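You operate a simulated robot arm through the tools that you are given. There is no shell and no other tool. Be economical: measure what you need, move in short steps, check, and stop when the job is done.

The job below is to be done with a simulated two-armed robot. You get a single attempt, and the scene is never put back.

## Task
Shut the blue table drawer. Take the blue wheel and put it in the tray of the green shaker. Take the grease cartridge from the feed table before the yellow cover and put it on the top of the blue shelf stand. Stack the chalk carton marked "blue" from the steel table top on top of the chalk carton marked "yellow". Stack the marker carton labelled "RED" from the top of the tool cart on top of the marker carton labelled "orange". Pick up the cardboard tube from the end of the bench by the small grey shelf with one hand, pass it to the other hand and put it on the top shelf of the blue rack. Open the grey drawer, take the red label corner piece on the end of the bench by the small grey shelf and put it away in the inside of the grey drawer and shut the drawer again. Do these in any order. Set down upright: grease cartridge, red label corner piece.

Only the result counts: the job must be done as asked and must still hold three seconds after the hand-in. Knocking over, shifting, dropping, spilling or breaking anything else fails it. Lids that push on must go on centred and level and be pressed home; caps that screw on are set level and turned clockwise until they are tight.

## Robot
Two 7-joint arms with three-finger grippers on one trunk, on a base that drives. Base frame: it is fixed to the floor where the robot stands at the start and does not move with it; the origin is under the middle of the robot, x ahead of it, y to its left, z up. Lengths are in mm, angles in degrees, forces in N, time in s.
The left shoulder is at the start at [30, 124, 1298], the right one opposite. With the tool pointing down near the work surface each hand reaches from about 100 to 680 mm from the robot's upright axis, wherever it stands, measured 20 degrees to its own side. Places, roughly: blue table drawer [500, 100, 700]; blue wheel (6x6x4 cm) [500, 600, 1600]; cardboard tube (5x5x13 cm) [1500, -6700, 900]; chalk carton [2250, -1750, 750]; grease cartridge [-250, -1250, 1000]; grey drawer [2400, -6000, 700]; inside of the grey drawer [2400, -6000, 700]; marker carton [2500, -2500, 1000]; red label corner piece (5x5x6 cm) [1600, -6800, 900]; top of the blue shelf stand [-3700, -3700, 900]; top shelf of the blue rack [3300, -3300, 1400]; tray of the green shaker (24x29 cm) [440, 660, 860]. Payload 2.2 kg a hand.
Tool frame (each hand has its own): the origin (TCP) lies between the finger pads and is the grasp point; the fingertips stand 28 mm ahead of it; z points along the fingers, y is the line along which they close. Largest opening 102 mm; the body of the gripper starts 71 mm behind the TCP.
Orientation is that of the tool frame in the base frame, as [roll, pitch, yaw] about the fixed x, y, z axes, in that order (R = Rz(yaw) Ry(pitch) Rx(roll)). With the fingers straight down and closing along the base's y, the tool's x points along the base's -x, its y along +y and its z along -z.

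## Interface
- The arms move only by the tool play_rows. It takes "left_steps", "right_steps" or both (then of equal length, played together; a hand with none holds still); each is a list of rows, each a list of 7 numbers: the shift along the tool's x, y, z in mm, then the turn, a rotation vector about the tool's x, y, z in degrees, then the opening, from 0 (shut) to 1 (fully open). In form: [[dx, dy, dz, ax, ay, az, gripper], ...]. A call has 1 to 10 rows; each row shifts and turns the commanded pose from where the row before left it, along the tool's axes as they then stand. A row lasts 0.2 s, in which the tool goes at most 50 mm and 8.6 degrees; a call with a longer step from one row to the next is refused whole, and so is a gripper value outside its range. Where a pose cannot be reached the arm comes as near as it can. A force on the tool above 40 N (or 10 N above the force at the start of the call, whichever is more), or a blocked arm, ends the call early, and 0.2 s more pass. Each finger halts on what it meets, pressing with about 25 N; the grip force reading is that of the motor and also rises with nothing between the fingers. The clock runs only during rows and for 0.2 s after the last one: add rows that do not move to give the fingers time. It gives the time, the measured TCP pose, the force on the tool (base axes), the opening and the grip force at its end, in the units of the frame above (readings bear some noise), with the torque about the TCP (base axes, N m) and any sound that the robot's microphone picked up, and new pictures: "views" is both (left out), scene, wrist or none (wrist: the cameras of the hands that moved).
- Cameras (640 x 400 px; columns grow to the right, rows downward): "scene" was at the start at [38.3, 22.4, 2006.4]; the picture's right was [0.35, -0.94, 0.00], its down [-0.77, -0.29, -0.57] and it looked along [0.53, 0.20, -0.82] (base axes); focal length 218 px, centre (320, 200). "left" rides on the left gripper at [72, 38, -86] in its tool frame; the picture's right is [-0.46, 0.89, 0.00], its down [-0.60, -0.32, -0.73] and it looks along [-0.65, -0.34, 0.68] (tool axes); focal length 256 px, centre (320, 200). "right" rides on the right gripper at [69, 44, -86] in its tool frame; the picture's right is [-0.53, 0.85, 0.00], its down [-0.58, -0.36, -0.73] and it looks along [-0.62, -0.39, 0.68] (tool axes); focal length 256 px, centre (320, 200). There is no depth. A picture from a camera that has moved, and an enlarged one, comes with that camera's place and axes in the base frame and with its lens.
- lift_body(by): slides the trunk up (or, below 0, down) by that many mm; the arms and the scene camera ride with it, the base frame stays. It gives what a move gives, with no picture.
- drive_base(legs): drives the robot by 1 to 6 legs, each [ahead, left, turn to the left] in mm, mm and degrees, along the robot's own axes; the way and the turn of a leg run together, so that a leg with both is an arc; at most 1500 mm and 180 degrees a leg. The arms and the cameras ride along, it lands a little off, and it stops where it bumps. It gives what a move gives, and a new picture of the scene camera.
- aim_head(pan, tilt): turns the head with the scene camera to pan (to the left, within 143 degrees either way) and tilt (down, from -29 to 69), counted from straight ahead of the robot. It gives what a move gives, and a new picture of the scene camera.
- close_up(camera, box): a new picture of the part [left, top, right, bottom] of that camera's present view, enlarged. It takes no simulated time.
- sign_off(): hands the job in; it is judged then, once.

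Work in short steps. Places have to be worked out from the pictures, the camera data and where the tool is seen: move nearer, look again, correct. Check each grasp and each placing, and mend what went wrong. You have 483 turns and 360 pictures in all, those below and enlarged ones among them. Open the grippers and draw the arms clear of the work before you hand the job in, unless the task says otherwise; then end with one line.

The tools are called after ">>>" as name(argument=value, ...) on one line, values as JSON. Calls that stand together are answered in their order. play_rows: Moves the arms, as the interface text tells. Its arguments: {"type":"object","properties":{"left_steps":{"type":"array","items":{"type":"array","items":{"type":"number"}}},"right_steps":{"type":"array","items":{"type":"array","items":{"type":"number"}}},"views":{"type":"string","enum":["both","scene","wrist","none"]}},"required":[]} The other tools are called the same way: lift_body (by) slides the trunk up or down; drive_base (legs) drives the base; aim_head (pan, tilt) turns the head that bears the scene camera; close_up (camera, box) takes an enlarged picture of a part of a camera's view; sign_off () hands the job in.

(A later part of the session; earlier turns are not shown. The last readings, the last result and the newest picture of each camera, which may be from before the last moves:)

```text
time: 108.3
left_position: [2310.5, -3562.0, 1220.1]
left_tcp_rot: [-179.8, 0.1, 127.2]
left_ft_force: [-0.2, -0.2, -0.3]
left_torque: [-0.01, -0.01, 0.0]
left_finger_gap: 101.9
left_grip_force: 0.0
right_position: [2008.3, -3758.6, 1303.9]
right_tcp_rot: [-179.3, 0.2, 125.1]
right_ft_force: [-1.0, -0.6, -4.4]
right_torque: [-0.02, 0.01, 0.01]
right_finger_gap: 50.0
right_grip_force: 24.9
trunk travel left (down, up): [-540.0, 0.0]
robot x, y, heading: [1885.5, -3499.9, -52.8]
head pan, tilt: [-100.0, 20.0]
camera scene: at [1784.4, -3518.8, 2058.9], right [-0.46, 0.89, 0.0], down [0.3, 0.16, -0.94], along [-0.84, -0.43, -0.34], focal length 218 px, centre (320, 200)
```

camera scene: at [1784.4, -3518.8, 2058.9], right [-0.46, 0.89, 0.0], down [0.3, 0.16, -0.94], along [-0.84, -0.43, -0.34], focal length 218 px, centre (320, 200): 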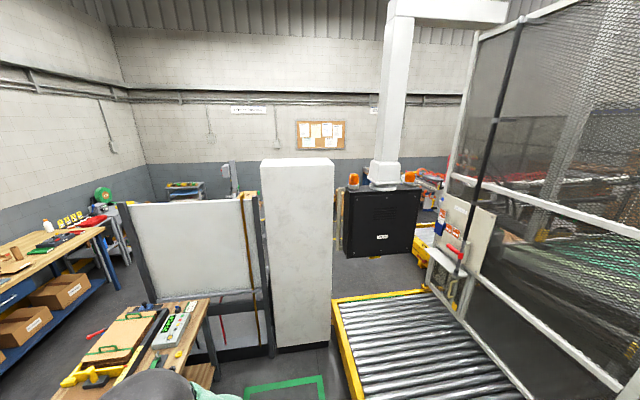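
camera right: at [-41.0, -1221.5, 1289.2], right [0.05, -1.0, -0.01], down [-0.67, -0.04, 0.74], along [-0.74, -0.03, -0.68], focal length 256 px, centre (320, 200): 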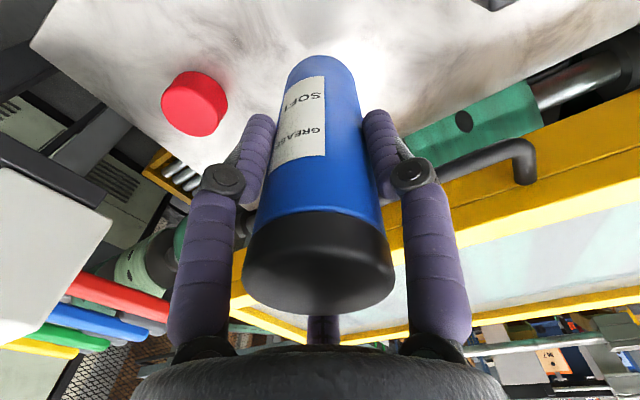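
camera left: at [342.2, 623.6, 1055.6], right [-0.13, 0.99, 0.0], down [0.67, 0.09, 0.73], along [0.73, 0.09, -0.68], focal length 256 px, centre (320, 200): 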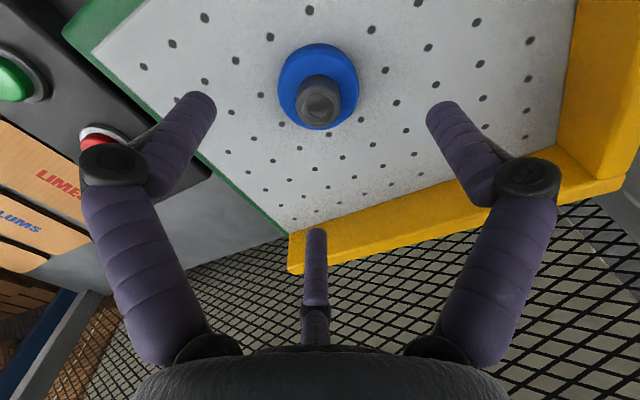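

There's no gap by the cabinet, so the route is around the island bench. I check the left side before moving.

>>> aim_head(pan=20, tilt=35)

```text
time: 110.3
left_position: [2312.0, -3561.8, 1219.4]
left_tcp_rot: [-179.8, 0.0, 127.3]
left_ft_force: [1.2, 0.5, -0.4]
left_torque: [-0.02, 0.02, -0.03]
left_finger_gap: 102.2
left_grip_force: 0.1
right_position: [2009.7, -3758.8, 1303.6]
right_tcp_rot: [-179.2, 0.2, 125.1]
right_ft_force: [0.3, -0.4, -4.0]
right_torque: [0.01, 0.01, 0.03]
right_finger_gap: 50.3
right_grip_force: 25.6
trunk travel left (down, up): [-540.0, 0.0]
robot x, y, heading: [1880.4, -3496.5, -52.7]
head pan, tilt: [20.0, 35.0]
camera scene: at [1941.2, -3523.9, 2035.0], right [-0.54, -0.84, 0.0], down [-0.48, 0.31, -0.82], along [0.69, -0.44, -0.57], focal length 218 px, centre (320, 200)
```

scene: 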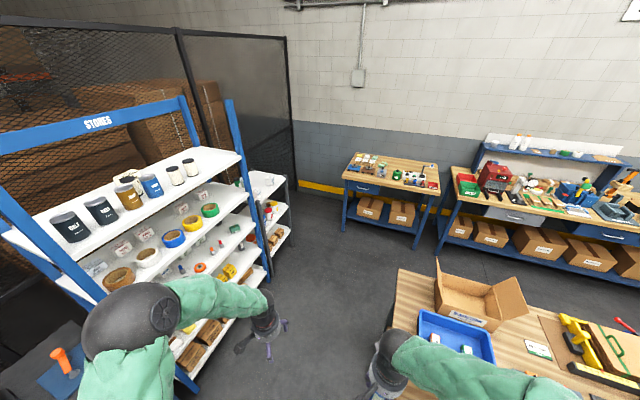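

Using aisle axes, the corridor past the island is about 1.1 m wide and the back corridor about 1 m. I drive through the middle and turn right into the back corridor.

>>> drive_base(legs=[[200, 430, -1.3], [1350, 0, 0], [0, 0, -90]])

>>> aim_head(pan=0, tilt=25)

```text
time: 123.5
left_position: [3044.9, -4960.4, 1220.6]
left_tcp_rot: [-179.8, 0.1, 33.4]
left_ft_force: [-0.5, -0.4, 0.7]
left_torque: [0.0, 0.01, -0.05]
left_finger_gap: 101.8
left_grip_force: 0.1
right_position: [2868.9, -4645.6, 1304.5]
right_tcp_rot: [-179.2, 0.2, 31.4]
right_ft_force: [-1.1, -0.5, -4.1]
right_torque: [0.01, -0.01, -0.01]
right_finger_gap: 49.8
right_grip_force: 24.5
trunk travel left (down, up): [-540.0, 0.0]
robot x, y, heading: [3139.9, -4539.5, -146.6]
head pan, tilt: [20.0, 35.0]
camera scene: at [3111.0, -4595.7, 2035.0], right [-0.8, 0.6, 0.0], down [0.34, 0.46, -0.82], along [-0.49, -0.66, -0.57], focal length 218 px, centre (320, 200)
```

scene: 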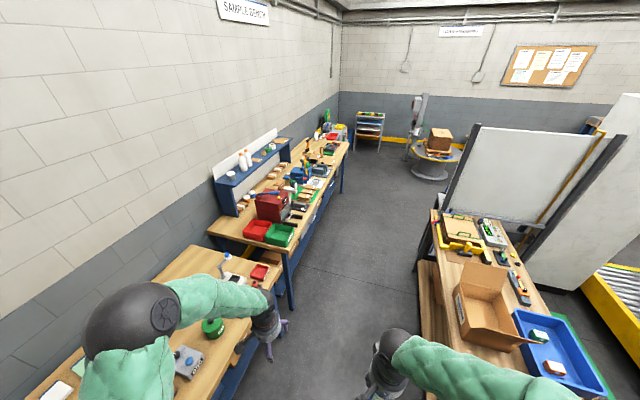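

```text
time: 124.3
left_position: [3044.5, -4960.1, 1218.5]
left_tcp_rot: [-179.8, 0.2, 33.4]
left_ft_force: [-0.5, -0.6, -0.3]
left_torque: [-0.04, 0.01, 0.02]
left_finger_gap: 102.3
left_grip_force: 0.0
right_position: [2869.3, -4646.1, 1304.2]
right_tcp_rot: [-179.2, 0.1, 31.3]
right_ft_force: [0.3, 0.4, -4.5]
right_torque: [-0.02, -0.02, -0.01]
right_finger_gap: 50.1
right_grip_force: 25.0
trunk travel left (down, up): [-540.0, 0.0]
robot x, y, heading: [3137.6, -4539.2, -146.5]
head pan, tilt: [0.0, 25.0]
camera scene: at [3086.8, -4575.8, 2050.8], right [-0.55, 0.83, 0.0], down [0.35, 0.23, -0.91], along [-0.76, -0.5, -0.42], focal length 218 px, centre (320, 200)
```

scene: 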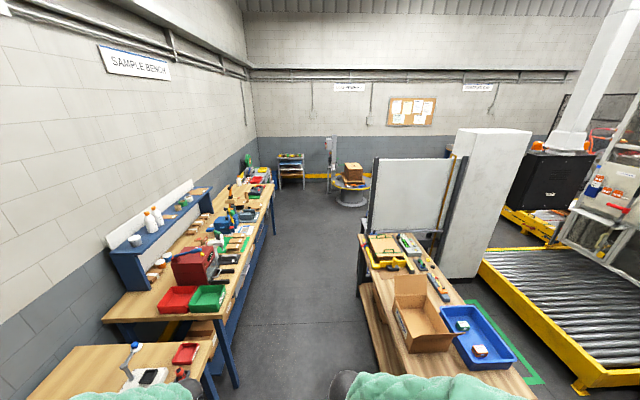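

The back corridor is clear. I drive along it about 3 m.

>>> drive_base(legs=[[0, 0, 2.5], [1500, 0, 0], [1500, 0, 0], [300, 0, 0]])

>>> aim_head(pan=-75, tilt=20)

```text
time: 140.9
left_position: [346.2, -6889.6, 1220.7]
left_tcp_rot: [-179.7, 0.3, 34.9]
left_ft_force: [-0.4, 0.2, -0.8]
left_torque: [-0.01, 0.0, -0.03]
left_finger_gap: 102.1
left_grip_force: 0.1
right_position: [161.8, -6579.8, 1304.1]
right_tcp_rot: [-179.2, 0.3, 32.9]
right_ft_force: [-0.1, -0.1, -4.2]
right_torque: [0.02, -0.01, 0.0]
right_finger_gap: 50.0
right_grip_force: 24.7
trunk travel left (down, up): [-540.0, 0.0]
robot x, y, heading: [428.3, -6466.2, -144.8]
head pan, tilt: [0.0, 25.0]
camera scene: at [377.6, -6503.6, 2050.8], right [-0.57, 0.82, 0.0], down [0.35, 0.24, -0.91], along [-0.74, -0.52, -0.42], focal length 218 px, centre (320, 200)
```

scene: 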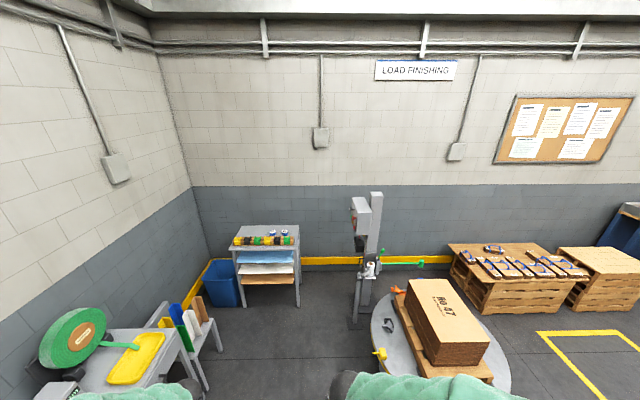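

```text
time: 142.4
left_position: [346.5, -6888.6, 1220.4]
left_tcp_rot: [-179.8, 0.2, 35.0]
left_ft_force: [-0.5, 0.3, 0.5]
left_torque: [0.02, -0.04, -0.01]
left_finger_gap: 101.9
left_grip_force: 0.0
right_position: [161.5, -6580.1, 1304.1]
right_tcp_rot: [-179.1, 0.2, 32.8]
right_ft_force: [-0.4, 0.8, -4.7]
right_torque: [0.02, 0.0, 0.0]
right_finger_gap: 50.0
right_grip_force: 24.9
trunk travel left (down, up): [-540.0, 0.0]
robot x, y, heading: [429.4, -6467.8, -145.1]
head pan, tilt: [-75.0, 20.0]
camera scene: at [381.5, -6391.1, 2058.9], right [0.64, 0.77, 0.0], down [0.26, -0.22, -0.94], along [-0.72, 0.6, -0.34], focal length 218 px, centre (320, 200)
```

scene: 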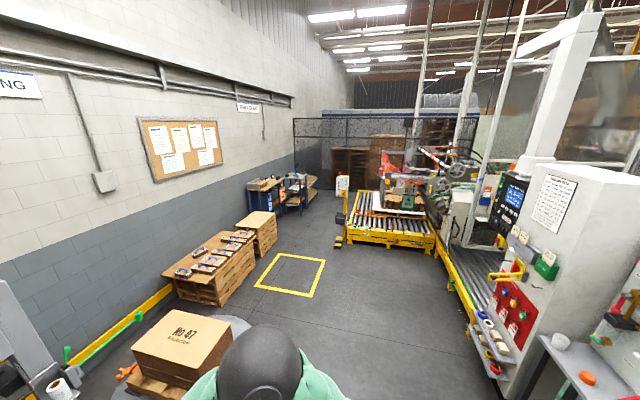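

I see the blue stands ahead at the far side. I turn right and drive diagonally across the open floor, avoiding the turntable.

>>> drive_base(legs=[[0, 0, -84.9], [1000, 0, 0], [1050, 0, 0], [0, 0, 33]])

>>> aim_head(pan=0, tilt=25)

```text
time: 158.0
left_position: [-1257.9, -5030.5, 1220.7]
left_tcp_rot: [-179.8, 0.2, -18.4]
left_ft_force: [0.5, 1.0, 0.1]
left_torque: [-0.02, -0.01, -0.01]
left_finger_gap: 102.0
left_grip_force: 0.0
right_position: [-1118.9, -4697.5, 1304.0]
right_tcp_rot: [-179.2, 0.3, -20.5]
right_ft_force: [-1.2, 0.1, -3.9]
right_torque: [0.0, 0.02, -0.02]
right_finger_gap: 50.0
right_grip_force: 24.9
trunk travel left (down, up): [-540.0, 0.0]
robot x, y, heading: [-865.0, -4842.2, 161.4]
head pan, tilt: [-75.0, 20.0]
camera scene: at [-832.9, -4762.2, 2058.9], right [1.0, -0.06, 0.0], down [-0.02, -0.34, -0.94], along [0.06, 0.94, -0.34], focal length 218 px, centre (320, 200)
```

scene: 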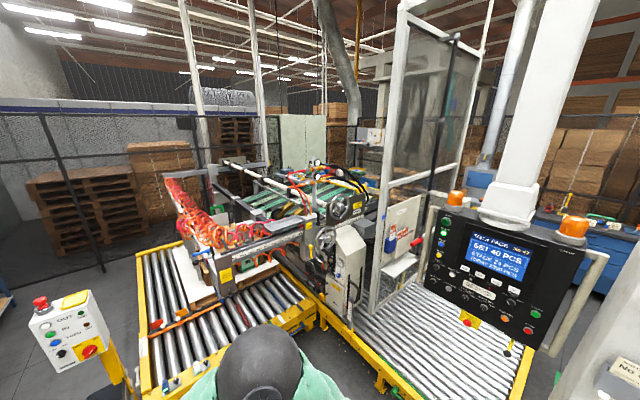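

```text
time: 159.4
left_position: [-1255.8, -5030.2, 1220.8]
left_tcp_rot: [-179.8, 0.2, -18.5]
left_ft_force: [0.3, 0.4, -0.7]
left_torque: [-0.04, -0.01, -0.01]
left_finger_gap: 102.1
left_grip_force: 0.0
right_position: [-1118.9, -4698.3, 1303.8]
right_tcp_rot: [-179.2, 0.2, -20.5]
right_ft_force: [-0.5, 0.2, -4.0]
right_torque: [0.02, 0.02, 0.0]
right_finger_gap: 49.8
right_grip_force: 25.2
trunk travel left (down, up): [-540.0, 0.0]
robot x, y, heading: [-863.2, -4843.1, 161.4]
head pan, tilt: [0.0, 25.0]
camera scene: at [-925.9, -4825.9, 2050.8], right [0.32, 0.95, 0.0], down [0.4, -0.13, -0.91], along [-0.86, 0.29, -0.42], focal length 218 px, centre (320, 200)
```

scene: 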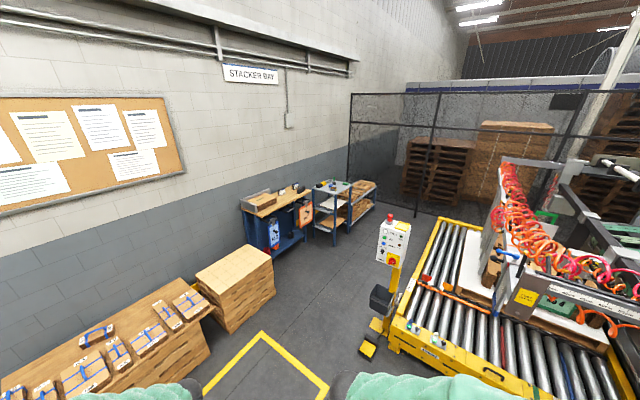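

Two blue pieces ahead: a blue bench and a shelf stand. I zoom in to tell them apart.

>>> close_up(camera="scene", box=[230, 165, 390, 265])

```text
4.00 times, centred on (310, 215) of scene
camera zoom: at [-925.9, -4825.9, 2050.8], right [0.32, 0.95, 0.0], down [0.4, -0.13, -0.91], along [-0.86, 0.29, -0.42], focal length 871 px, centre (360, 140)
```

zoom: 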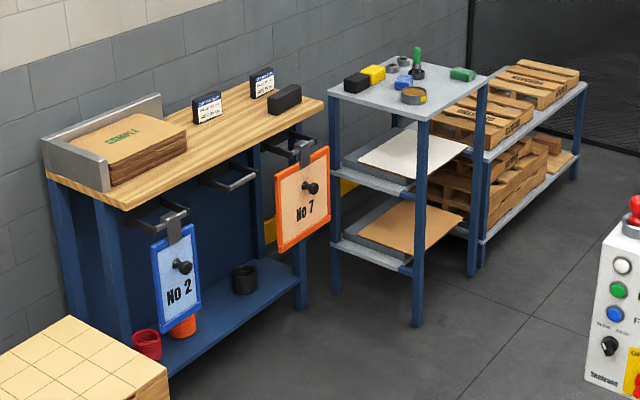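

The grey-topped blue stand is at about (-3613, -3731, 900) with free room near its front-right. I turn to face its front side and strafe along the gap between the crates and conveyor.

>>> drive_base(legs=[[0, 0, 54.6], [934, -800, 0], [0, -1000, 0]])

>>> aim_head(pan=-30, tilt=40)

```text
time: 172.8
left_position: [-2727.3, -4376.6, 1220.2]
left_tcp_rot: [-179.8, 0.2, 35.5]
left_ft_force: [-0.3, 0.6, 0.1]
left_torque: [-0.01, -0.02, 0.0]
left_finger_gap: 102.0
left_grip_force: 0.1
right_position: [-2913.7, -4069.0, 1304.5]
right_tcp_rot: [-179.1, 0.2, 33.4]
right_ft_force: [0.8, -0.1, -4.3]
right_torque: [0.02, 0.0, 0.0]
right_finger_gap: 50.0
right_grip_force: 25.0
trunk travel left (down, up): [-540.0, 0.0]
robot x, y, heading: [-2648.4, -3951.9, -144.4]
head pan, tilt: [0.0, 25.0]
camera scene: at [-2700.0, -3991.2, 2050.8], right [-0.58, 0.81, 0.0], down [0.34, 0.25, -0.91], along [-0.74, -0.53, -0.42], focal length 218 px, centre (320, 200)
```

scene: 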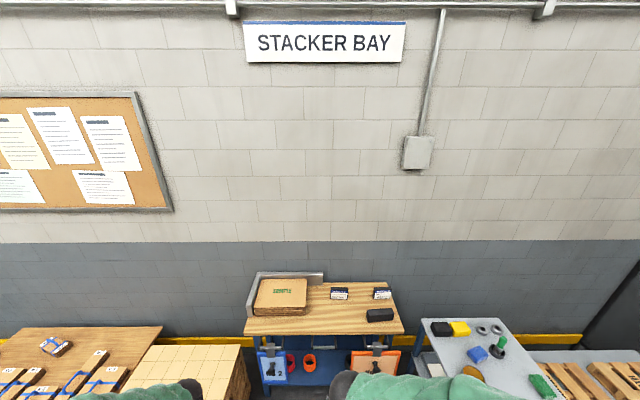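

```text
time: 173.7
left_position: [-2728.9, -4375.9, 1218.9]
left_tcp_rot: [-179.8, 0.2, 35.4]
left_ft_force: [-0.3, 0.5, 0.1]
left_torque: [0.04, 0.02, -0.02]
left_finger_gap: 101.7
left_grip_force: 0.1
right_position: [-2914.0, -4068.7, 1303.1]
right_tcp_rot: [-179.3, 0.2, 33.4]
right_ft_force: [-0.6, 0.1, -3.8]
right_torque: [0.0, 0.02, -0.01]
right_finger_gap: 49.9
right_grip_force: 25.6
trunk travel left (down, up): [-540.0, 0.0]
robot x, y, heading: [-2647.3, -3949.2, -144.5]
head pan, tilt: [-30.0, 40.0]
camera scene: at [-2709.4, -3946.1, 2027.5], right [-0.1, 1.0, 0.0], down [0.64, 0.06, -0.77], along [-0.76, -0.07, -0.64], focal length 218 px, centre (320, 200)
```

scene: 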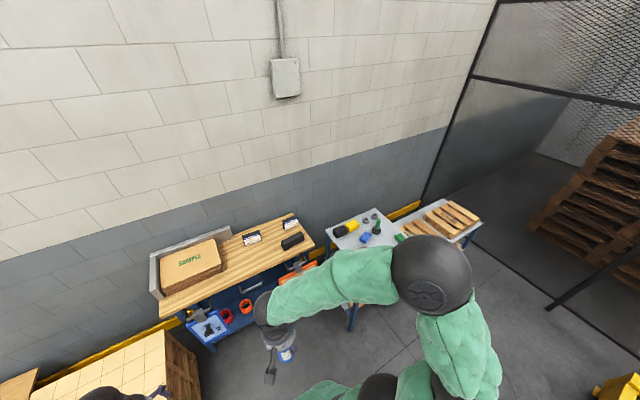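

I strafe the remaining 680 mm and look down at the stand top.

>>> drive_base(legs=[[0, -680, 0.4]])

>>> aim_head(pan=-15, tilt=50)

>>> play_rows(right_steps=[[0, 0, 0, 0, 0, 0, 0.3]], views="wrist")

```text
time: 177.4
left_position: [-3119.3, -3828.0, 1219.6]
left_tcp_rot: [-179.8, 0.1, 35.3]
left_ft_force: [-0.3, -0.3, -0.6]
left_torque: [-0.02, -0.01, -0.02]
left_finger_gap: 101.9
left_grip_force: 0.1
right_position: [-3306.3, -3519.9, 1304.1]
right_tcp_rot: [-179.2, 0.2, 33.3]
right_ft_force: [-0.1, 0.2, -4.3]
right_torque: [0.04, 0.01, -0.04]
right_finger_gap: 50.4
right_grip_force: 25.4
trunk travel left (down, up): [-540.0, 0.0]
robot x, y, heading: [-3042.6, -3400.6, -144.5]
head pan, tilt: [-30.0, 40.0]
camera scene: at [-3100.0, -3396.6, 2027.5], right [-0.09, 1.0, 0.0], down [0.64, 0.06, -0.77], along [-0.76, -0.07, -0.64], focal length 218 px, centre (320, 200)
```

scene: 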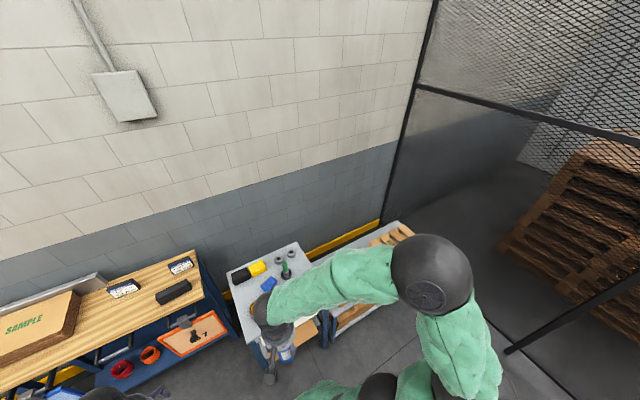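

```text
time: 178.2
left_position: [-3119.5, -3828.1, 1219.9]
left_tcp_rot: [-179.8, 0.2, 35.3]
left_ft_force: [0.5, -0.5, -0.7]
left_torque: [0.03, 0.05, -0.04]
left_finger_gap: 101.9
left_grip_force: 0.0
right_position: [-3305.0, -3519.1, 1303.1]
right_tcp_rot: [-179.2, 0.0, 33.3]
right_ft_force: [-0.3, 0.2, -4.2]
right_torque: [0.0, 0.03, -0.01]
right_finger_gap: 50.2
right_grip_force: 25.0
trunk travel left (down, up): [-540.0, 0.0]
robot x, y, heading: [-3039.9, -3405.2, -144.8]
head pan, tilt: [-15.0, 50.0]
camera scene: at [-3088.0, -3414.7, 2013.3], right [-0.35, 0.94, 0.0], down [0.72, 0.27, -0.64], along [-0.6, -0.22, -0.77], focal length 218 px, centre (320, 200)
```

scene: 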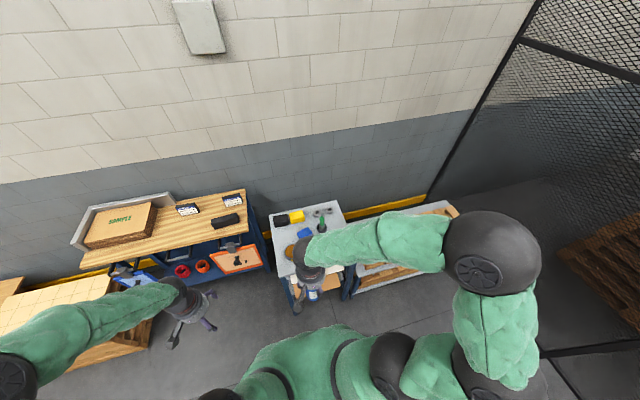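

```text
time: 178.6
left_position: [-3120.6, -3827.1, 1219.0]
left_tcp_rot: [-179.8, 0.2, 35.3]
left_ft_force: [0.4, 0.3, 0.2]
left_torque: [0.0, 0.02, -0.04]
left_finger_gap: 102.0
left_grip_force: 0.1
right_position: [-3305.4, -3519.6, 1303.5]
right_tcp_rot: [-179.2, 0.3, 33.3]
right_ft_force: [0.2, 0.1, -3.9]
right_torque: [0.0, 0.02, 0.02]
right_finger_gap: 50.0
right_grip_force: 24.8
trunk travel left (down, up): [-540.0, 0.0]
robot x, y, heading: [-3039.6, -3404.6, -144.7]
head pan, tilt: [-15.0, 50.0]
camera right: at [-3223.4, -3517.8, 1390.0], right [0.02, -1.0, -0.01], down [-0.68, -0.02, 0.74], along [-0.74, -0.01, -0.68], focal length 256 px, centre (320, 200)
```

right: 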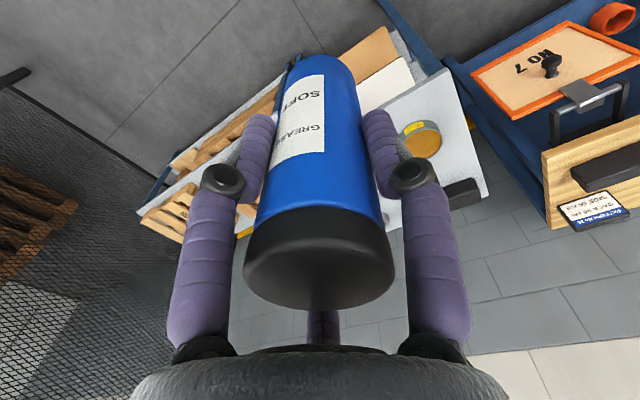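

The hand blocks the view; I shift it to the right to see the stand top.

>>> play_rows(right_steps=[[0, -45, 0, 0, 0, 0, 0.3], [0, -45, 0, 0, 0, 0, 0.3], [0, -45, 0, 0, 0, 0, 0.3], [0, -45, 0, 0, 0, 0, 0.3], [0, -45, 0, 0, 0, 0, 0.3]], views="wrist")

>>> close_up(camera="scene", box=[240, 180, 400, 280])

```text
time: 179.8
left_position: [-3120.2, -3827.2, 1219.8]
left_tcp_rot: [-179.9, 0.2, 35.3]
left_ft_force: [0.2, 0.0, -0.6]
left_torque: [-0.01, -0.03, 0.0]
left_finger_gap: 102.0
left_grip_force: 0.1
right_position: [-3428.7, -3328.8, 1305.3]
right_tcp_rot: [-179.2, 0.1, 33.3]
right_ft_force: [0.1, -0.1, -3.0]
right_torque: [-0.06, -0.01, -0.02]
right_finger_gap: 50.0
right_grip_force: 24.6
trunk travel left (down, up): [-540.0, 0.0]
robot x, y, heading: [-3039.6, -3401.9, -144.2]
head pan, tilt: [-15.0, 50.0]
camera right: at [-3346.7, -3327.3, 1391.1], right [0.02, -1.0, -0.01], down [-0.68, -0.02, 0.74], along [-0.74, -0.01, -0.68], focal length 256 px, centre (320, 200)
```

right: 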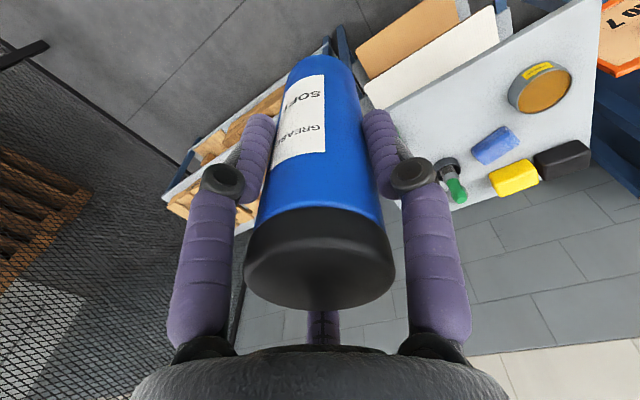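

```text
4.00 times, centred on (320, 230) of scene
camera zoom: at [-3088.6, -3414.1, 2013.3], right [-0.35, 0.94, 0.0], down [0.72, 0.27, -0.64], along [-0.6, -0.22, -0.77], focal length 871 px, centre (320, 80)
```

zoom: 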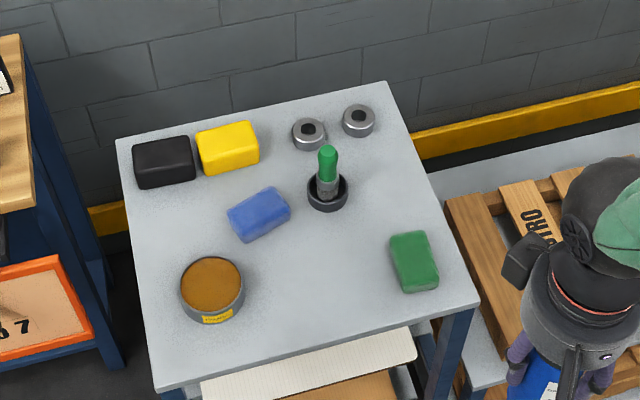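

The spot between the tape roll and the green block is free, at about (-3615, -3612). I carry the cartridge over it.

>>> play_rows(right_steps=[[-38.9, 16.8, 0, 0, 0, 0, 0.3], [-38.9, 16.8, 0, 0, 0, 0, 0.3], [-38.9, 16.8, 0, 0, 0, 0, 0.3], [-38.9, 16.8, 0, 0, 0, 0, 0.3], [-38.9, 16.8, 0, 0, 0, 0, 0.3], [-38.9, 16.8, 0, 0, 0, 0, 0.3], [-38.9, 16.8, 0, 0, 0, 0, 0.3], [-38.9, 16.8, 0, 0, 0, 0, 0.3]], views="none")

>>> play_rows(right_steps=[[0, 0, 30, 0, 0, 0, 0.3], [0, 0, 30, 0, 0, 0, 0.3], [0, 0, 30, 0, 0, 0, 0.3], [0, 0, 30, 0, 0, 0, 0.3], [0, 0, 30, 0, 0, 0, 0.3]], views="both")

```text
time: 181.6
left_position: [-3121.0, -3829.0, 1219.9]
left_tcp_rot: [-179.9, 0.1, 35.3]
left_ft_force: [-0.8, -0.6, 1.0]
left_torque: [0.05, 0.0, 0.01]
left_finger_gap: 102.1
left_grip_force: 0.0
right_position: [-3615.9, -3617.7, 1304.9]
right_tcp_rot: [-179.2, 0.0, 33.3]
right_ft_force: [0.2, -0.3, -4.6]
right_torque: [0.01, -0.06, -0.02]
right_finger_gap: 49.9
right_grip_force: 25.0
trunk travel left (down, up): [-540.0, 0.0]
robot x, y, heading: [-3039.1, -3402.8, -144.7]
head pan, tilt: [-15.0, 50.0]
```

```text
time: 182.8
left_position: [-3120.7, -3828.0, 1220.0]
left_tcp_rot: [-179.8, 0.1, 35.2]
left_ft_force: [-1.1, 0.8, 0.3]
left_torque: [0.02, -0.01, 0.01]
left_finger_gap: 101.9
left_grip_force: 0.1
right_position: [-3618.0, -3610.8, 1156.9]
right_tcp_rot: [-179.2, 0.3, 33.3]
right_ft_force: [-0.5, -0.3, -4.0]
right_torque: [0.01, -0.02, -0.04]
right_finger_gap: 50.0
right_grip_force: 25.7
trunk travel left (down, up): [-540.0, 0.0]
robot x, y, heading: [-3039.3, -3402.2, -144.6]
head pan, tilt: [-15.0, 50.0]
camera scene: at [-3089.0, -3415.4, 2013.3], right [-0.35, 0.94, 0.0], down [0.72, 0.27, -0.64], along [-0.6, -0.22, -0.77], focal length 218 px, centre (320, 200)
camera right: at [-3535.7, -3610.0, 1242.7], right [0.02, -1.0, -0.01], down [-0.67, -0.02, 0.74], along [-0.74, -0.01, -0.67], focal length 256 px, centre (320, 200)
```

scene: 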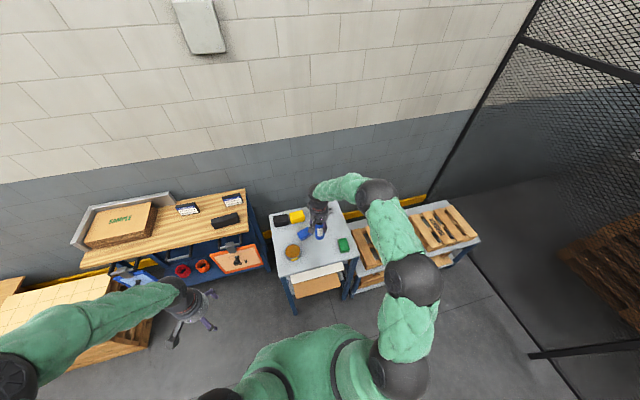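
right: 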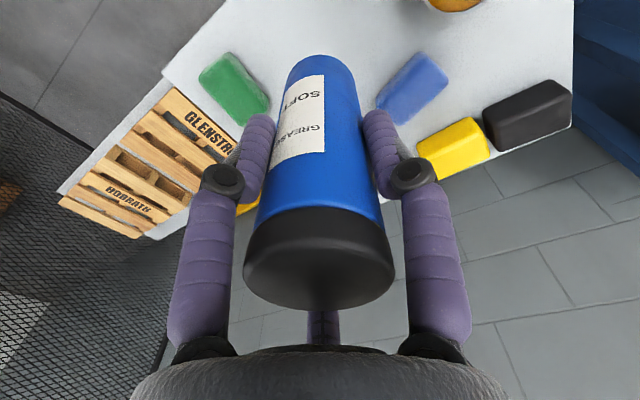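

The landing spot is clear between the green and blue blocks. I lower 100 mm, then in small steps.

>>> play_rows(right_steps=[[0, 0, 30, 0, 0, 0, 0.3], [0, 0, 30, 0, 0, 0, 0.3], [0, 0, 25, 0, 0, 0, 0.3], [0, 0, 8, 0, 0, 0, 0.3], [0, 0, 5, 0, 0, 0, 0.3]], views="none")

>>> play_rows(right_steps=[[0, 0, 4, 0, 0, 0, 0.3], [0, 0, 4, 0, 0, 0, 0.3], [0, 0, 4, 0, 0, 0, 0.3], [0, 0, 4, 0, 0, 0, 0.3], [0, 0, 4, 0, 0, 0, 0.3], [0, 0, 4, 0, 0, 0, 0.3], [0, 0, 4, 0, 0, 0, 0.3], [0, 0, 4, 0, 0, 0, 0.3]], views="wrist")

```text
time: 184.0
left_position: [-3120.0, -3828.0, 1220.2]
left_tcp_rot: [-179.8, 0.2, 35.3]
left_ft_force: [-0.1, -0.1, 0.0]
left_torque: [0.01, -0.03, -0.03]
left_finger_gap: 102.1
left_grip_force: 0.0
right_position: [-3617.8, -3610.3, 1058.2]
right_tcp_rot: [-179.2, 0.2, 33.2]
right_ft_force: [0.6, -1.1, -4.1]
right_torque: [0.02, -0.01, -0.02]
right_finger_gap: 50.0
right_grip_force: 24.6
trunk travel left (down, up): [-540.0, 0.0]
robot x, y, heading: [-3040.5, -3402.9, -144.8]
head pan, tilt: [-15.0, 50.0]
```

```text
time: 185.8
left_position: [-3119.1, -3827.4, 1220.1]
left_tcp_rot: [-179.8, 0.1, 35.4]
left_ft_force: [0.0, 0.2, 0.8]
left_torque: [0.0, 0.02, 0.0]
left_finger_gap: 102.2
left_grip_force: 0.2
right_position: [-3617.6, -3611.4, 1025.9]
right_tcp_rot: [-179.2, 0.1, 33.2]
right_ft_force: [0.2, 0.4, -4.1]
right_torque: [-0.03, -0.01, -0.03]
right_finger_gap: 50.0
right_grip_force: 25.0
trunk travel left (down, up): [-540.0, 0.0]
robot x, y, heading: [-3044.4, -3402.3, -144.9]
head pan, tilt: [-15.0, 50.0]
camera right: at [-3536.4, -3610.3, 1111.6], right [0.02, -1.0, -0.01], down [-0.67, -0.02, 0.74], along [-0.74, -0.01, -0.68], focal length 256 px, centre (320, 200)
```

right: 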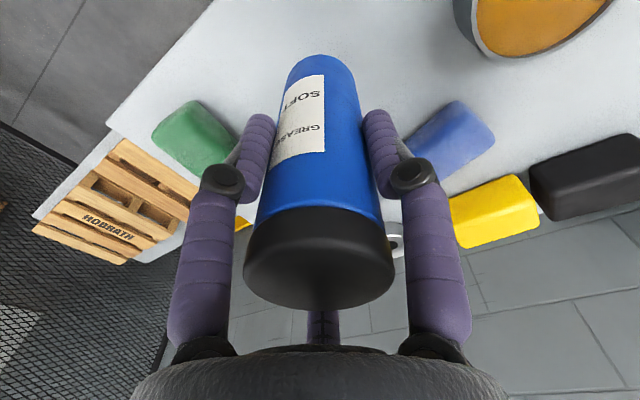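

No contact yet; I continue with 4 mm steps.

>>> play_rows(right_steps=[[0, 0, 4, 0, 0, 0, 0.3], [0, 0, 4, 0, 0, 0, 0.3], [0, 0, 4, 0, 0, 0, 0.3], [0, 0, 4, 0, 0, 0, 0.3], [0, 0, 4, 0, 0, 0, 0.3], [0, 0, 4, 0, 0, 0, 0.3], [0, 0, 4, 0, 0, 0, 0.3], [0, 0, 4, 0, 0, 0, 0.3]], views="wrist")

```text
time: 187.6
left_position: [-3121.8, -3828.1, 1219.8]
left_tcp_rot: [-179.8, 0.1, 35.3]
left_ft_force: [1.2, -0.1, -0.3]
left_torque: [-0.01, -0.01, 0.01]
left_finger_gap: 101.9
left_grip_force: 0.1
right_position: [-3618.2, -3611.7, 994.8]
right_tcp_rot: [-179.1, 0.1, 33.4]
right_ft_force: [-0.2, -0.6, -5.2]
right_torque: [0.0, -0.01, 0.02]
right_finger_gap: 50.1
right_grip_force: 25.1
trunk travel left (down, up): [-540.0, 0.0]
robot x, y, heading: [-3040.7, -3402.5, -144.7]
head pan, tilt: [-15.0, 50.0]
camera right: at [-3535.9, -3610.2, 1080.4], right [0.02, -1.0, -0.01], down [-0.68, -0.02, 0.74], along [-0.74, -0.01, -0.68], focal length 256 px, centre (320, 200)
```

right: 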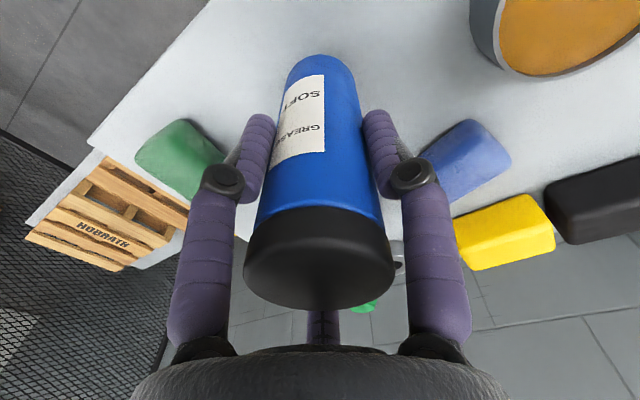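

Still descending; the cartridge bottom is close to the top. I carry on in small steps.

>>> play_rows(right_steps=[[0, 0, 4, 0, 0, 0, 0.3], [0, 0, 4, 0, 0, 0, 0.3], [0, 0, 4, 0, 0, 0, 0.3], [0, 0, 4, 0, 0, 0, 0.3], [0, 0, 4, 0, 0, 0, 0.3], [0, 0, 4, 0, 0, 0, 0.3]], views="wrist")

```text
time: 189.0
left_position: [-3118.1, -3826.4, 1220.4]
left_tcp_rot: [-179.8, 0.2, 35.3]
left_ft_force: [-0.8, 0.2, -0.1]
left_torque: [0.0, -0.04, 0.02]
left_finger_gap: 101.9
left_grip_force: 0.0
right_position: [-3619.8, -3610.3, 971.8]
right_tcp_rot: [-179.2, 0.5, 33.2]
right_ft_force: [3.0, 1.3, 14.4]
right_torque: [0.04, -0.9, 0.01]
right_finger_gap: 50.6
right_grip_force: 24.4
trunk travel left (down, up): [-540.0, 0.0]
robot x, y, heading: [-3042.5, -3403.7, -144.9]
head pan, tilt: [-15.0, 50.0]
camera right: at [-3536.9, -3609.3, 1058.6], right [0.02, -1.0, -0.01], down [-0.67, -0.02, 0.74], along [-0.74, -0.01, -0.67], focal length 256 px, centre (320, 200)
```

right: 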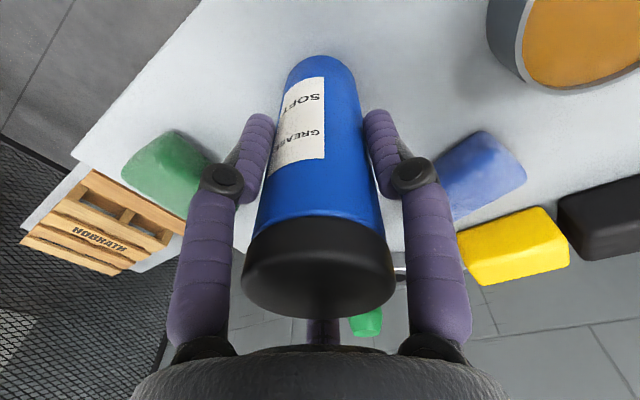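

A 14 N upward reaction appeared. I check from the scene camera whether the cartridge stands on the surface.

>>> close_up(camera="scene", box=[260, 180, 380, 290])

```text
3.64 times, centred on (320, 235) of scene
camera zoom: at [-3085.4, -3413.9, 2013.6], right [-0.35, 0.94, 0.0], down [0.72, 0.27, -0.64], along [-0.6, -0.22, -0.77], focal length 792 px, centre (320, 73)
```

zoom: 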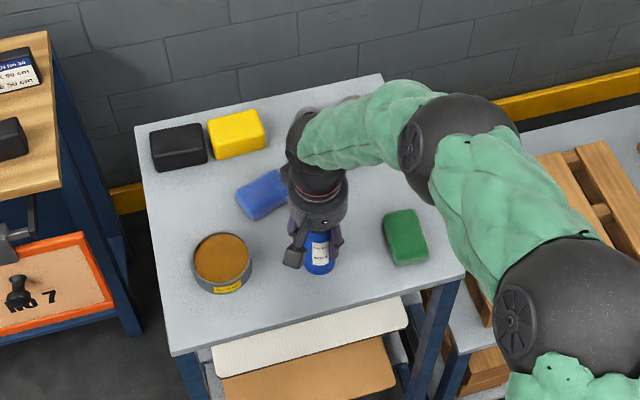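

It looks set on the surface near its front edge. I press 2 mm to flatten it, then open gently.

>>> play_rows(right_steps=[[0, 0, 2, 0, 0, 0, 0.3], [0, 0, 0, 0, 0, 0, 0.5], [0, 0, 0, 0, 0, 0, 0.6], [0, 0, 0, 0, 0, 0, 0.8], [0, 0, 0, 0, 0, 0, 0.9]], views="wrist")

```text
time: 190.2
left_position: [-3120.4, -3827.4, 1220.5]
left_tcp_rot: [-179.8, 0.2, 35.3]
left_ft_force: [-0.8, 0.7, 0.3]
left_torque: [0.0, -0.03, 0.01]
left_finger_gap: 102.0
left_grip_force: 0.0
right_position: [-3618.2, -3610.0, 967.8]
right_tcp_rot: [-179.2, 0.2, 33.3]
right_ft_force: [0.1, 0.3, 0.9]
right_torque: [-0.01, 0.0, -0.01]
right_finger_gap: 91.6
right_grip_force: 0.1
trunk travel left (down, up): [-540.0, 0.0]
robot x, y, heading: [-3038.5, -3400.8, -144.9]
head pan, tilt: [-15.0, 50.0]
camera right: at [-3536.2, -3609.2, 1054.3], right [0.02, -1.0, -0.01], down [-0.67, -0.02, 0.74], along [-0.74, -0.01, -0.68], focal length 256 px, centre (320, 200)
```

right: 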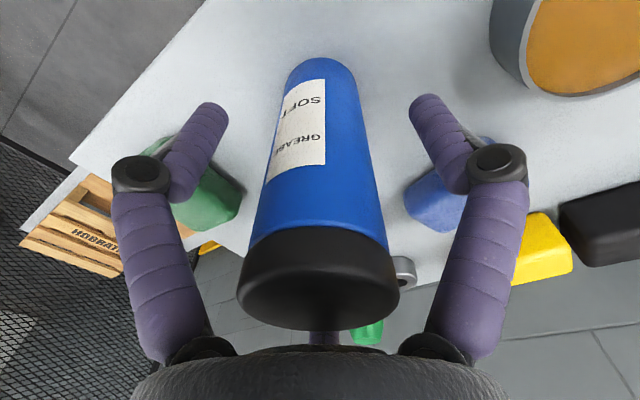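

Released, standing. I rise straight up and check.

>>> play_rows(right_steps=[[0, 0, -20, 0, 0, 0, 0.9], [0, 0, -40, 0, 0, 0, 0.9], [0, 0, -45, 0, 0, 0, 0.9], [0, 0, -45, 0, 0, 0, 0.9], [0, 0, -45, 0, 0, 0, 0.9], [0, 0, -45, 0, 0, 0, 0.9], [0, 0, -45, 0, 0, 0, 0.9], [40, 0, 0, 0, 0, 0, 0.9], [40, 0, 0, 0, 0, 0, 0.9], [40, 0, 0, 0, 0, 0, 0.9]], views="wrist")

```text
time: 192.4
left_position: [-3119.0, -3826.0, 1220.7]
left_tcp_rot: [-179.8, 0.1, 35.3]
left_ft_force: [0.7, 0.5, 0.0]
left_torque: [0.0, 0.04, 0.03]
left_finger_gap: 102.0
left_grip_force: 0.1
right_position: [-3516.1, -3544.3, 1251.9]
right_tcp_rot: [-179.2, 0.3, 33.2]
right_ft_force: [-0.2, 0.2, 0.6]
right_torque: [-0.02, 0.02, 0.0]
right_finger_gap: 91.7
right_grip_force: 0.1
trunk travel left (down, up): [-540.0, 0.0]
robot x, y, heading: [-3040.9, -3403.1, -144.6]
head pan, tilt: [-15.0, 50.0]
camera right: at [-3432.9, -3544.0, 1338.8], right [0.02, -1.0, -0.01], down [-0.67, -0.02, 0.74], along [-0.74, -0.01, -0.67], focal length 256 px, centre (320, 200)
```

right: 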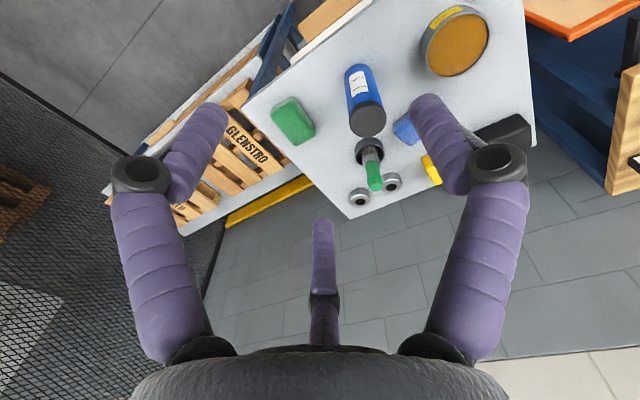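

The cartridge stands upright, nothing disturbed. I tuck the hand and retrace the route, strafing back.

>>> play_rows(right_steps=[[45, 0, 0, 0, 0, 0, 0.9], [45, 0, 0, 0, 0, 0, 0.9], [45, 0, 0, 0, 0, 0, 0.9], [45, 0, 0, 0, 0, 0, 0.9]], views="none")

>>> drive_base(legs=[[0, 1500, 0], [0, 180, 0], [-934, 800, 0]])

```text
time: 193.4
left_position: [-3117.1, -3825.6, 1220.8]
left_tcp_rot: [-179.9, 0.3, 35.4]
left_ft_force: [0.5, 0.2, 0.0]
left_torque: [-0.01, 0.05, 0.03]
left_finger_gap: 102.0
left_grip_force: 0.0
right_position: [-3362.8, -3445.5, 1252.2]
right_tcp_rot: [-179.3, 0.3, 33.1]
right_ft_force: [0.4, -0.3, 0.6]
right_torque: [-0.01, 0.0, -0.02]
right_finger_gap: 91.7
right_grip_force: 0.1
trunk travel left (down, up): [-540.0, 0.0]
robot x, y, heading: [-3036.5, -3399.1, -144.5]
head pan, tilt: [-15.0, 50.0]
```

```text
time: 207.9
left_position: [-869.4, -5311.4, 1219.3]
left_tcp_rot: [-179.8, 0.2, 37.7]
left_ft_force: [-0.1, -0.1, -1.0]
left_torque: [-0.01, -0.01, 0.0]
left_finger_gap: 102.0
left_grip_force: 0.0
right_position: [-1130.9, -4941.3, 1252.4]
right_tcp_rot: [-179.2, 0.2, 35.7]
right_ft_force: [0.3, -1.2, -0.6]
right_torque: [0.02, -0.01, -0.03]
right_finger_gap: 91.6
right_grip_force: 0.0
trunk travel left (down, up): [-540.0, 0.0]
robot x, y, heading: [-807.7, -4882.8, -142.3]
head pan, tilt: [-15.0, 50.0]
camera scene: at [-855.7, -4897.5, 2013.3], right [-0.39, 0.92, 0.0], down [0.71, 0.3, -0.64], along [-0.59, -0.25, -0.77], focal length 218 px, centre (320, 200)
```

scene: 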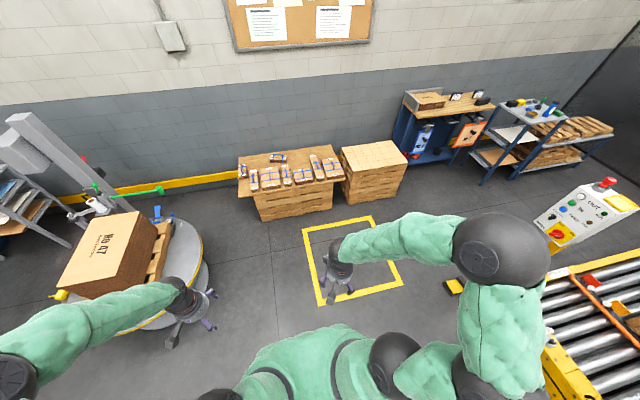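

I continue strafing to the back corridor and turn to face the sample bench.

>>> drive_base(legs=[[0, 1000, 0], [0, 950, 0], [0, 0, 88.3]])

>>> aim_head(pan=25, tilt=35)

```text
time: 221.4
left_position: [827.9, -6489.8, 1219.6]
left_tcp_rot: [-179.8, 0.2, 127.3]
left_ft_force: [-0.1, 0.4, 0.6]
left_torque: [-0.02, -0.02, -0.01]
left_finger_gap: 102.0
left_grip_force: 0.0
right_position: [457.1, -6748.4, 1252.3]
right_tcp_rot: [-179.3, 0.2, 125.1]
right_ft_force: [0.8, 0.2, 0.4]
right_torque: [0.01, 0.0, 0.04]
right_finger_gap: 91.9
right_grip_force: 0.0
trunk travel left (down, up): [-540.0, 0.0]
robot x, y, heading: [401.8, -6425.8, -52.9]
head pan, tilt: [-15.0, 50.0]
camera scene: at [412.6, -6475.4, 2013.3], right [-0.93, -0.38, 0.0], down [-0.29, 0.71, -0.64], along [0.24, -0.59, -0.77], focal length 218 px, centre (320, 200)
```

scene: 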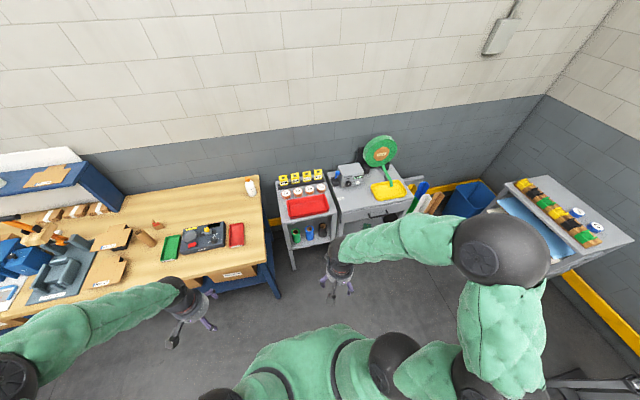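

```text
time: 222.5
left_position: [826.8, -6489.5, 1218.9]
left_tcp_rot: [-179.8, 0.2, 127.3]
left_ft_force: [0.2, 0.0, 0.4]
left_torque: [0.0, 0.01, 0.0]
left_finger_gap: 102.1
left_grip_force: 0.0
right_position: [456.7, -6748.0, 1252.1]
right_tcp_rot: [-179.3, 0.2, 125.2]
right_ft_force: [-0.3, 0.1, 0.5]
right_torque: [0.0, 0.03, -0.01]
right_finger_gap: 91.8
right_grip_force: 0.3
trunk travel left (down, up): [-540.0, 0.0]
robot x, y, heading: [401.3, -6426.1, -52.7]
head pan, tilt: [25.0, 35.0]
camera scene: at [461.3, -6445.2, 2035.0], right [-0.47, -0.89, 0.0], down [-0.51, 0.27, -0.82], along [0.72, -0.38, -0.57], focal length 218 px, centre (320, 200)
```

scene: 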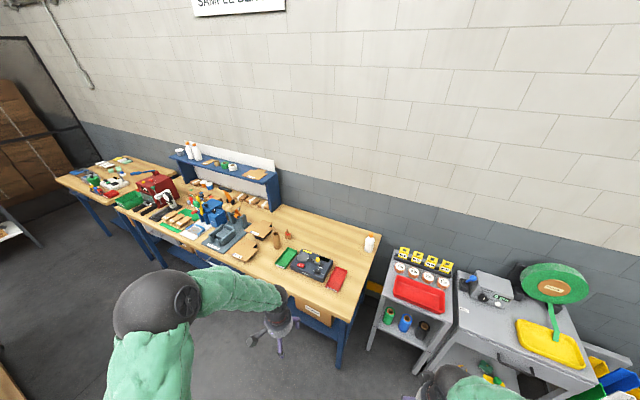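

>>> close_up(camera="scene", box=[200, 190, 400, 315])

>>> close_up(camera="scene", box=[100, 130, 300, 255])

```text
3.20 times, centred on (300, 252) of scene
camera zoom: at [461.3, -6445.2, 2035.0], right [-0.47, -0.89, 0.0], down [-0.51, 0.27, -0.82], along [0.72, -0.38, -0.57], focal length 697 px, centre (384, 32)
```

zoom: 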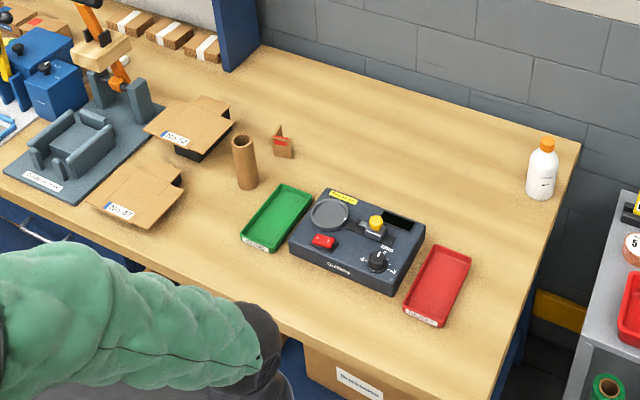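

```text
3.20 times, centred on (200, 192) of scene
camera zoom: at [461.3, -6445.2, 2035.0], right [-0.47, -0.89, 0.0], down [-0.51, 0.27, -0.82], along [0.72, -0.38, -0.57], focal length 697 px, centre (704, 224)
```

zoom: 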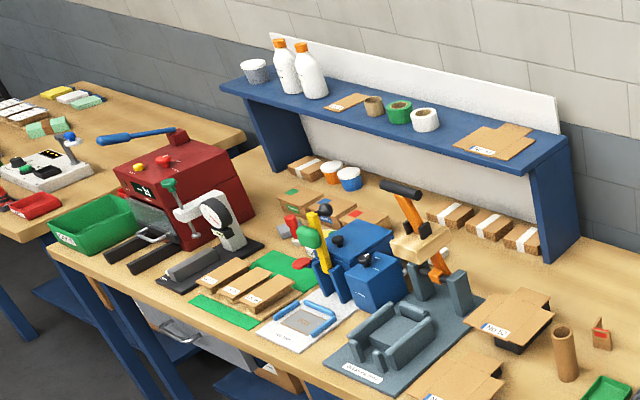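

On the bench end I see the cardboard tube at about (1563, -6675) and the red-label corner piece at (1613, -6781). I drive in front of them.

>>> drive_base(legs=[[0, 600, -1.1], [340, 0, 0]])

>>> aim_head(pan=10, tilt=55)

```text
time: 227.7
left_position: [1511.6, -6413.2, 1219.6]
left_tcp_rot: [-179.8, 0.2, 125.8]
left_ft_force: [-0.3, -0.1, 0.5]
left_torque: [-0.02, 0.01, -0.02]
left_finger_gap: 102.1
left_grip_force: 0.0
right_position: [1133.3, -6660.9, 1252.1]
right_tcp_rot: [-179.2, 0.1, 123.6]
right_ft_force: [-0.7, 0.1, -0.7]
right_torque: [0.03, -0.02, 0.02]
right_finger_gap: 91.5
right_grip_force: 0.1
trunk travel left (down, up): [-540.0, 0.0]
robot x, y, heading: [1088.9, -6337.1, -54.2]
head pan, tilt: [25.0, 35.0]
camera scene: at [1146.4, -6358.9, 2035.1], right [-0.49, -0.87, 0.0], down [-0.5, 0.28, -0.82], along [0.72, -0.4, -0.57], focal length 218 px, centre (320, 200)
```

scene: 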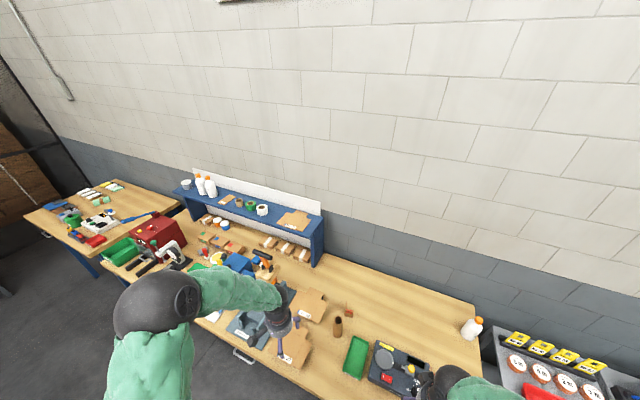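

```text
time: 228.6
left_position: [1512.2, -6413.2, 1219.8]
left_tcp_rot: [-179.7, 0.2, 125.9]
left_ft_force: [0.1, 0.2, -0.8]
left_torque: [-0.01, -0.01, 0.01]
left_finger_gap: 101.9
left_grip_force: 0.1
right_position: [1133.4, -6662.0, 1252.1]
right_tcp_rot: [-179.2, 0.2, 123.7]
right_ft_force: [0.2, -0.1, 0.5]
right_torque: [0.03, -0.03, 0.02]
right_finger_gap: 91.9
right_grip_force: 0.0
trunk travel left (down, up): [-540.0, 0.0]
robot x, y, heading: [1088.9, -6339.1, -54.2]
head pan, tilt: [10.0, 55.0]
camera scene: at [1121.2, -6366.2, 2006.9], right [-0.7, -0.72, 0.0], down [-0.59, 0.57, -0.57], along [0.41, -0.4, -0.82], focal length 218 px, centre (320, 200)
```

scene: 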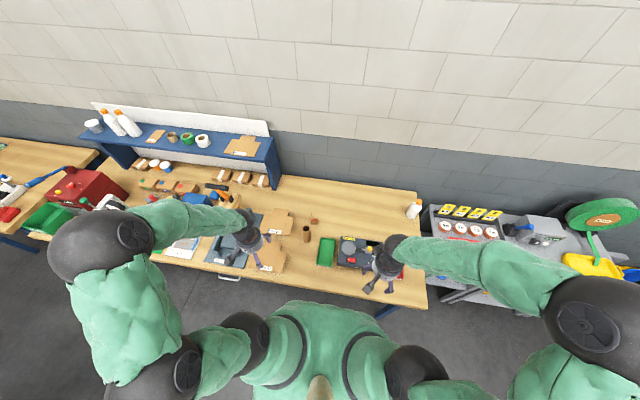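

>>> close_up(camera="scene", box=[240, 190, 400, 290])

```text
4.00 times, centred on (320, 240) of scene
camera zoom: at [1121.2, -6366.2, 2006.9], right [-0.7, -0.72, 0.0], down [-0.59, 0.57, -0.57], along [0.41, -0.4, -0.82], focal length 871 px, centre (320, 40)
```

zoom: 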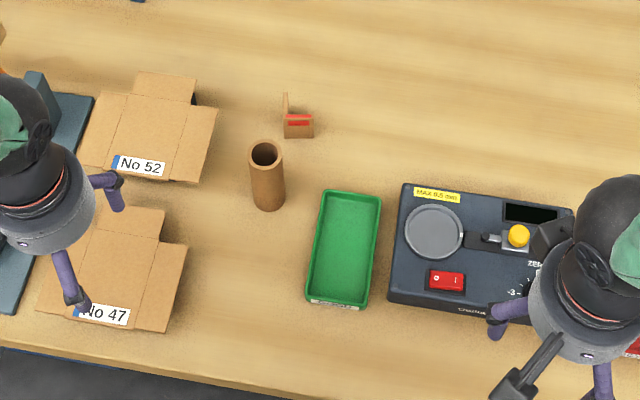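

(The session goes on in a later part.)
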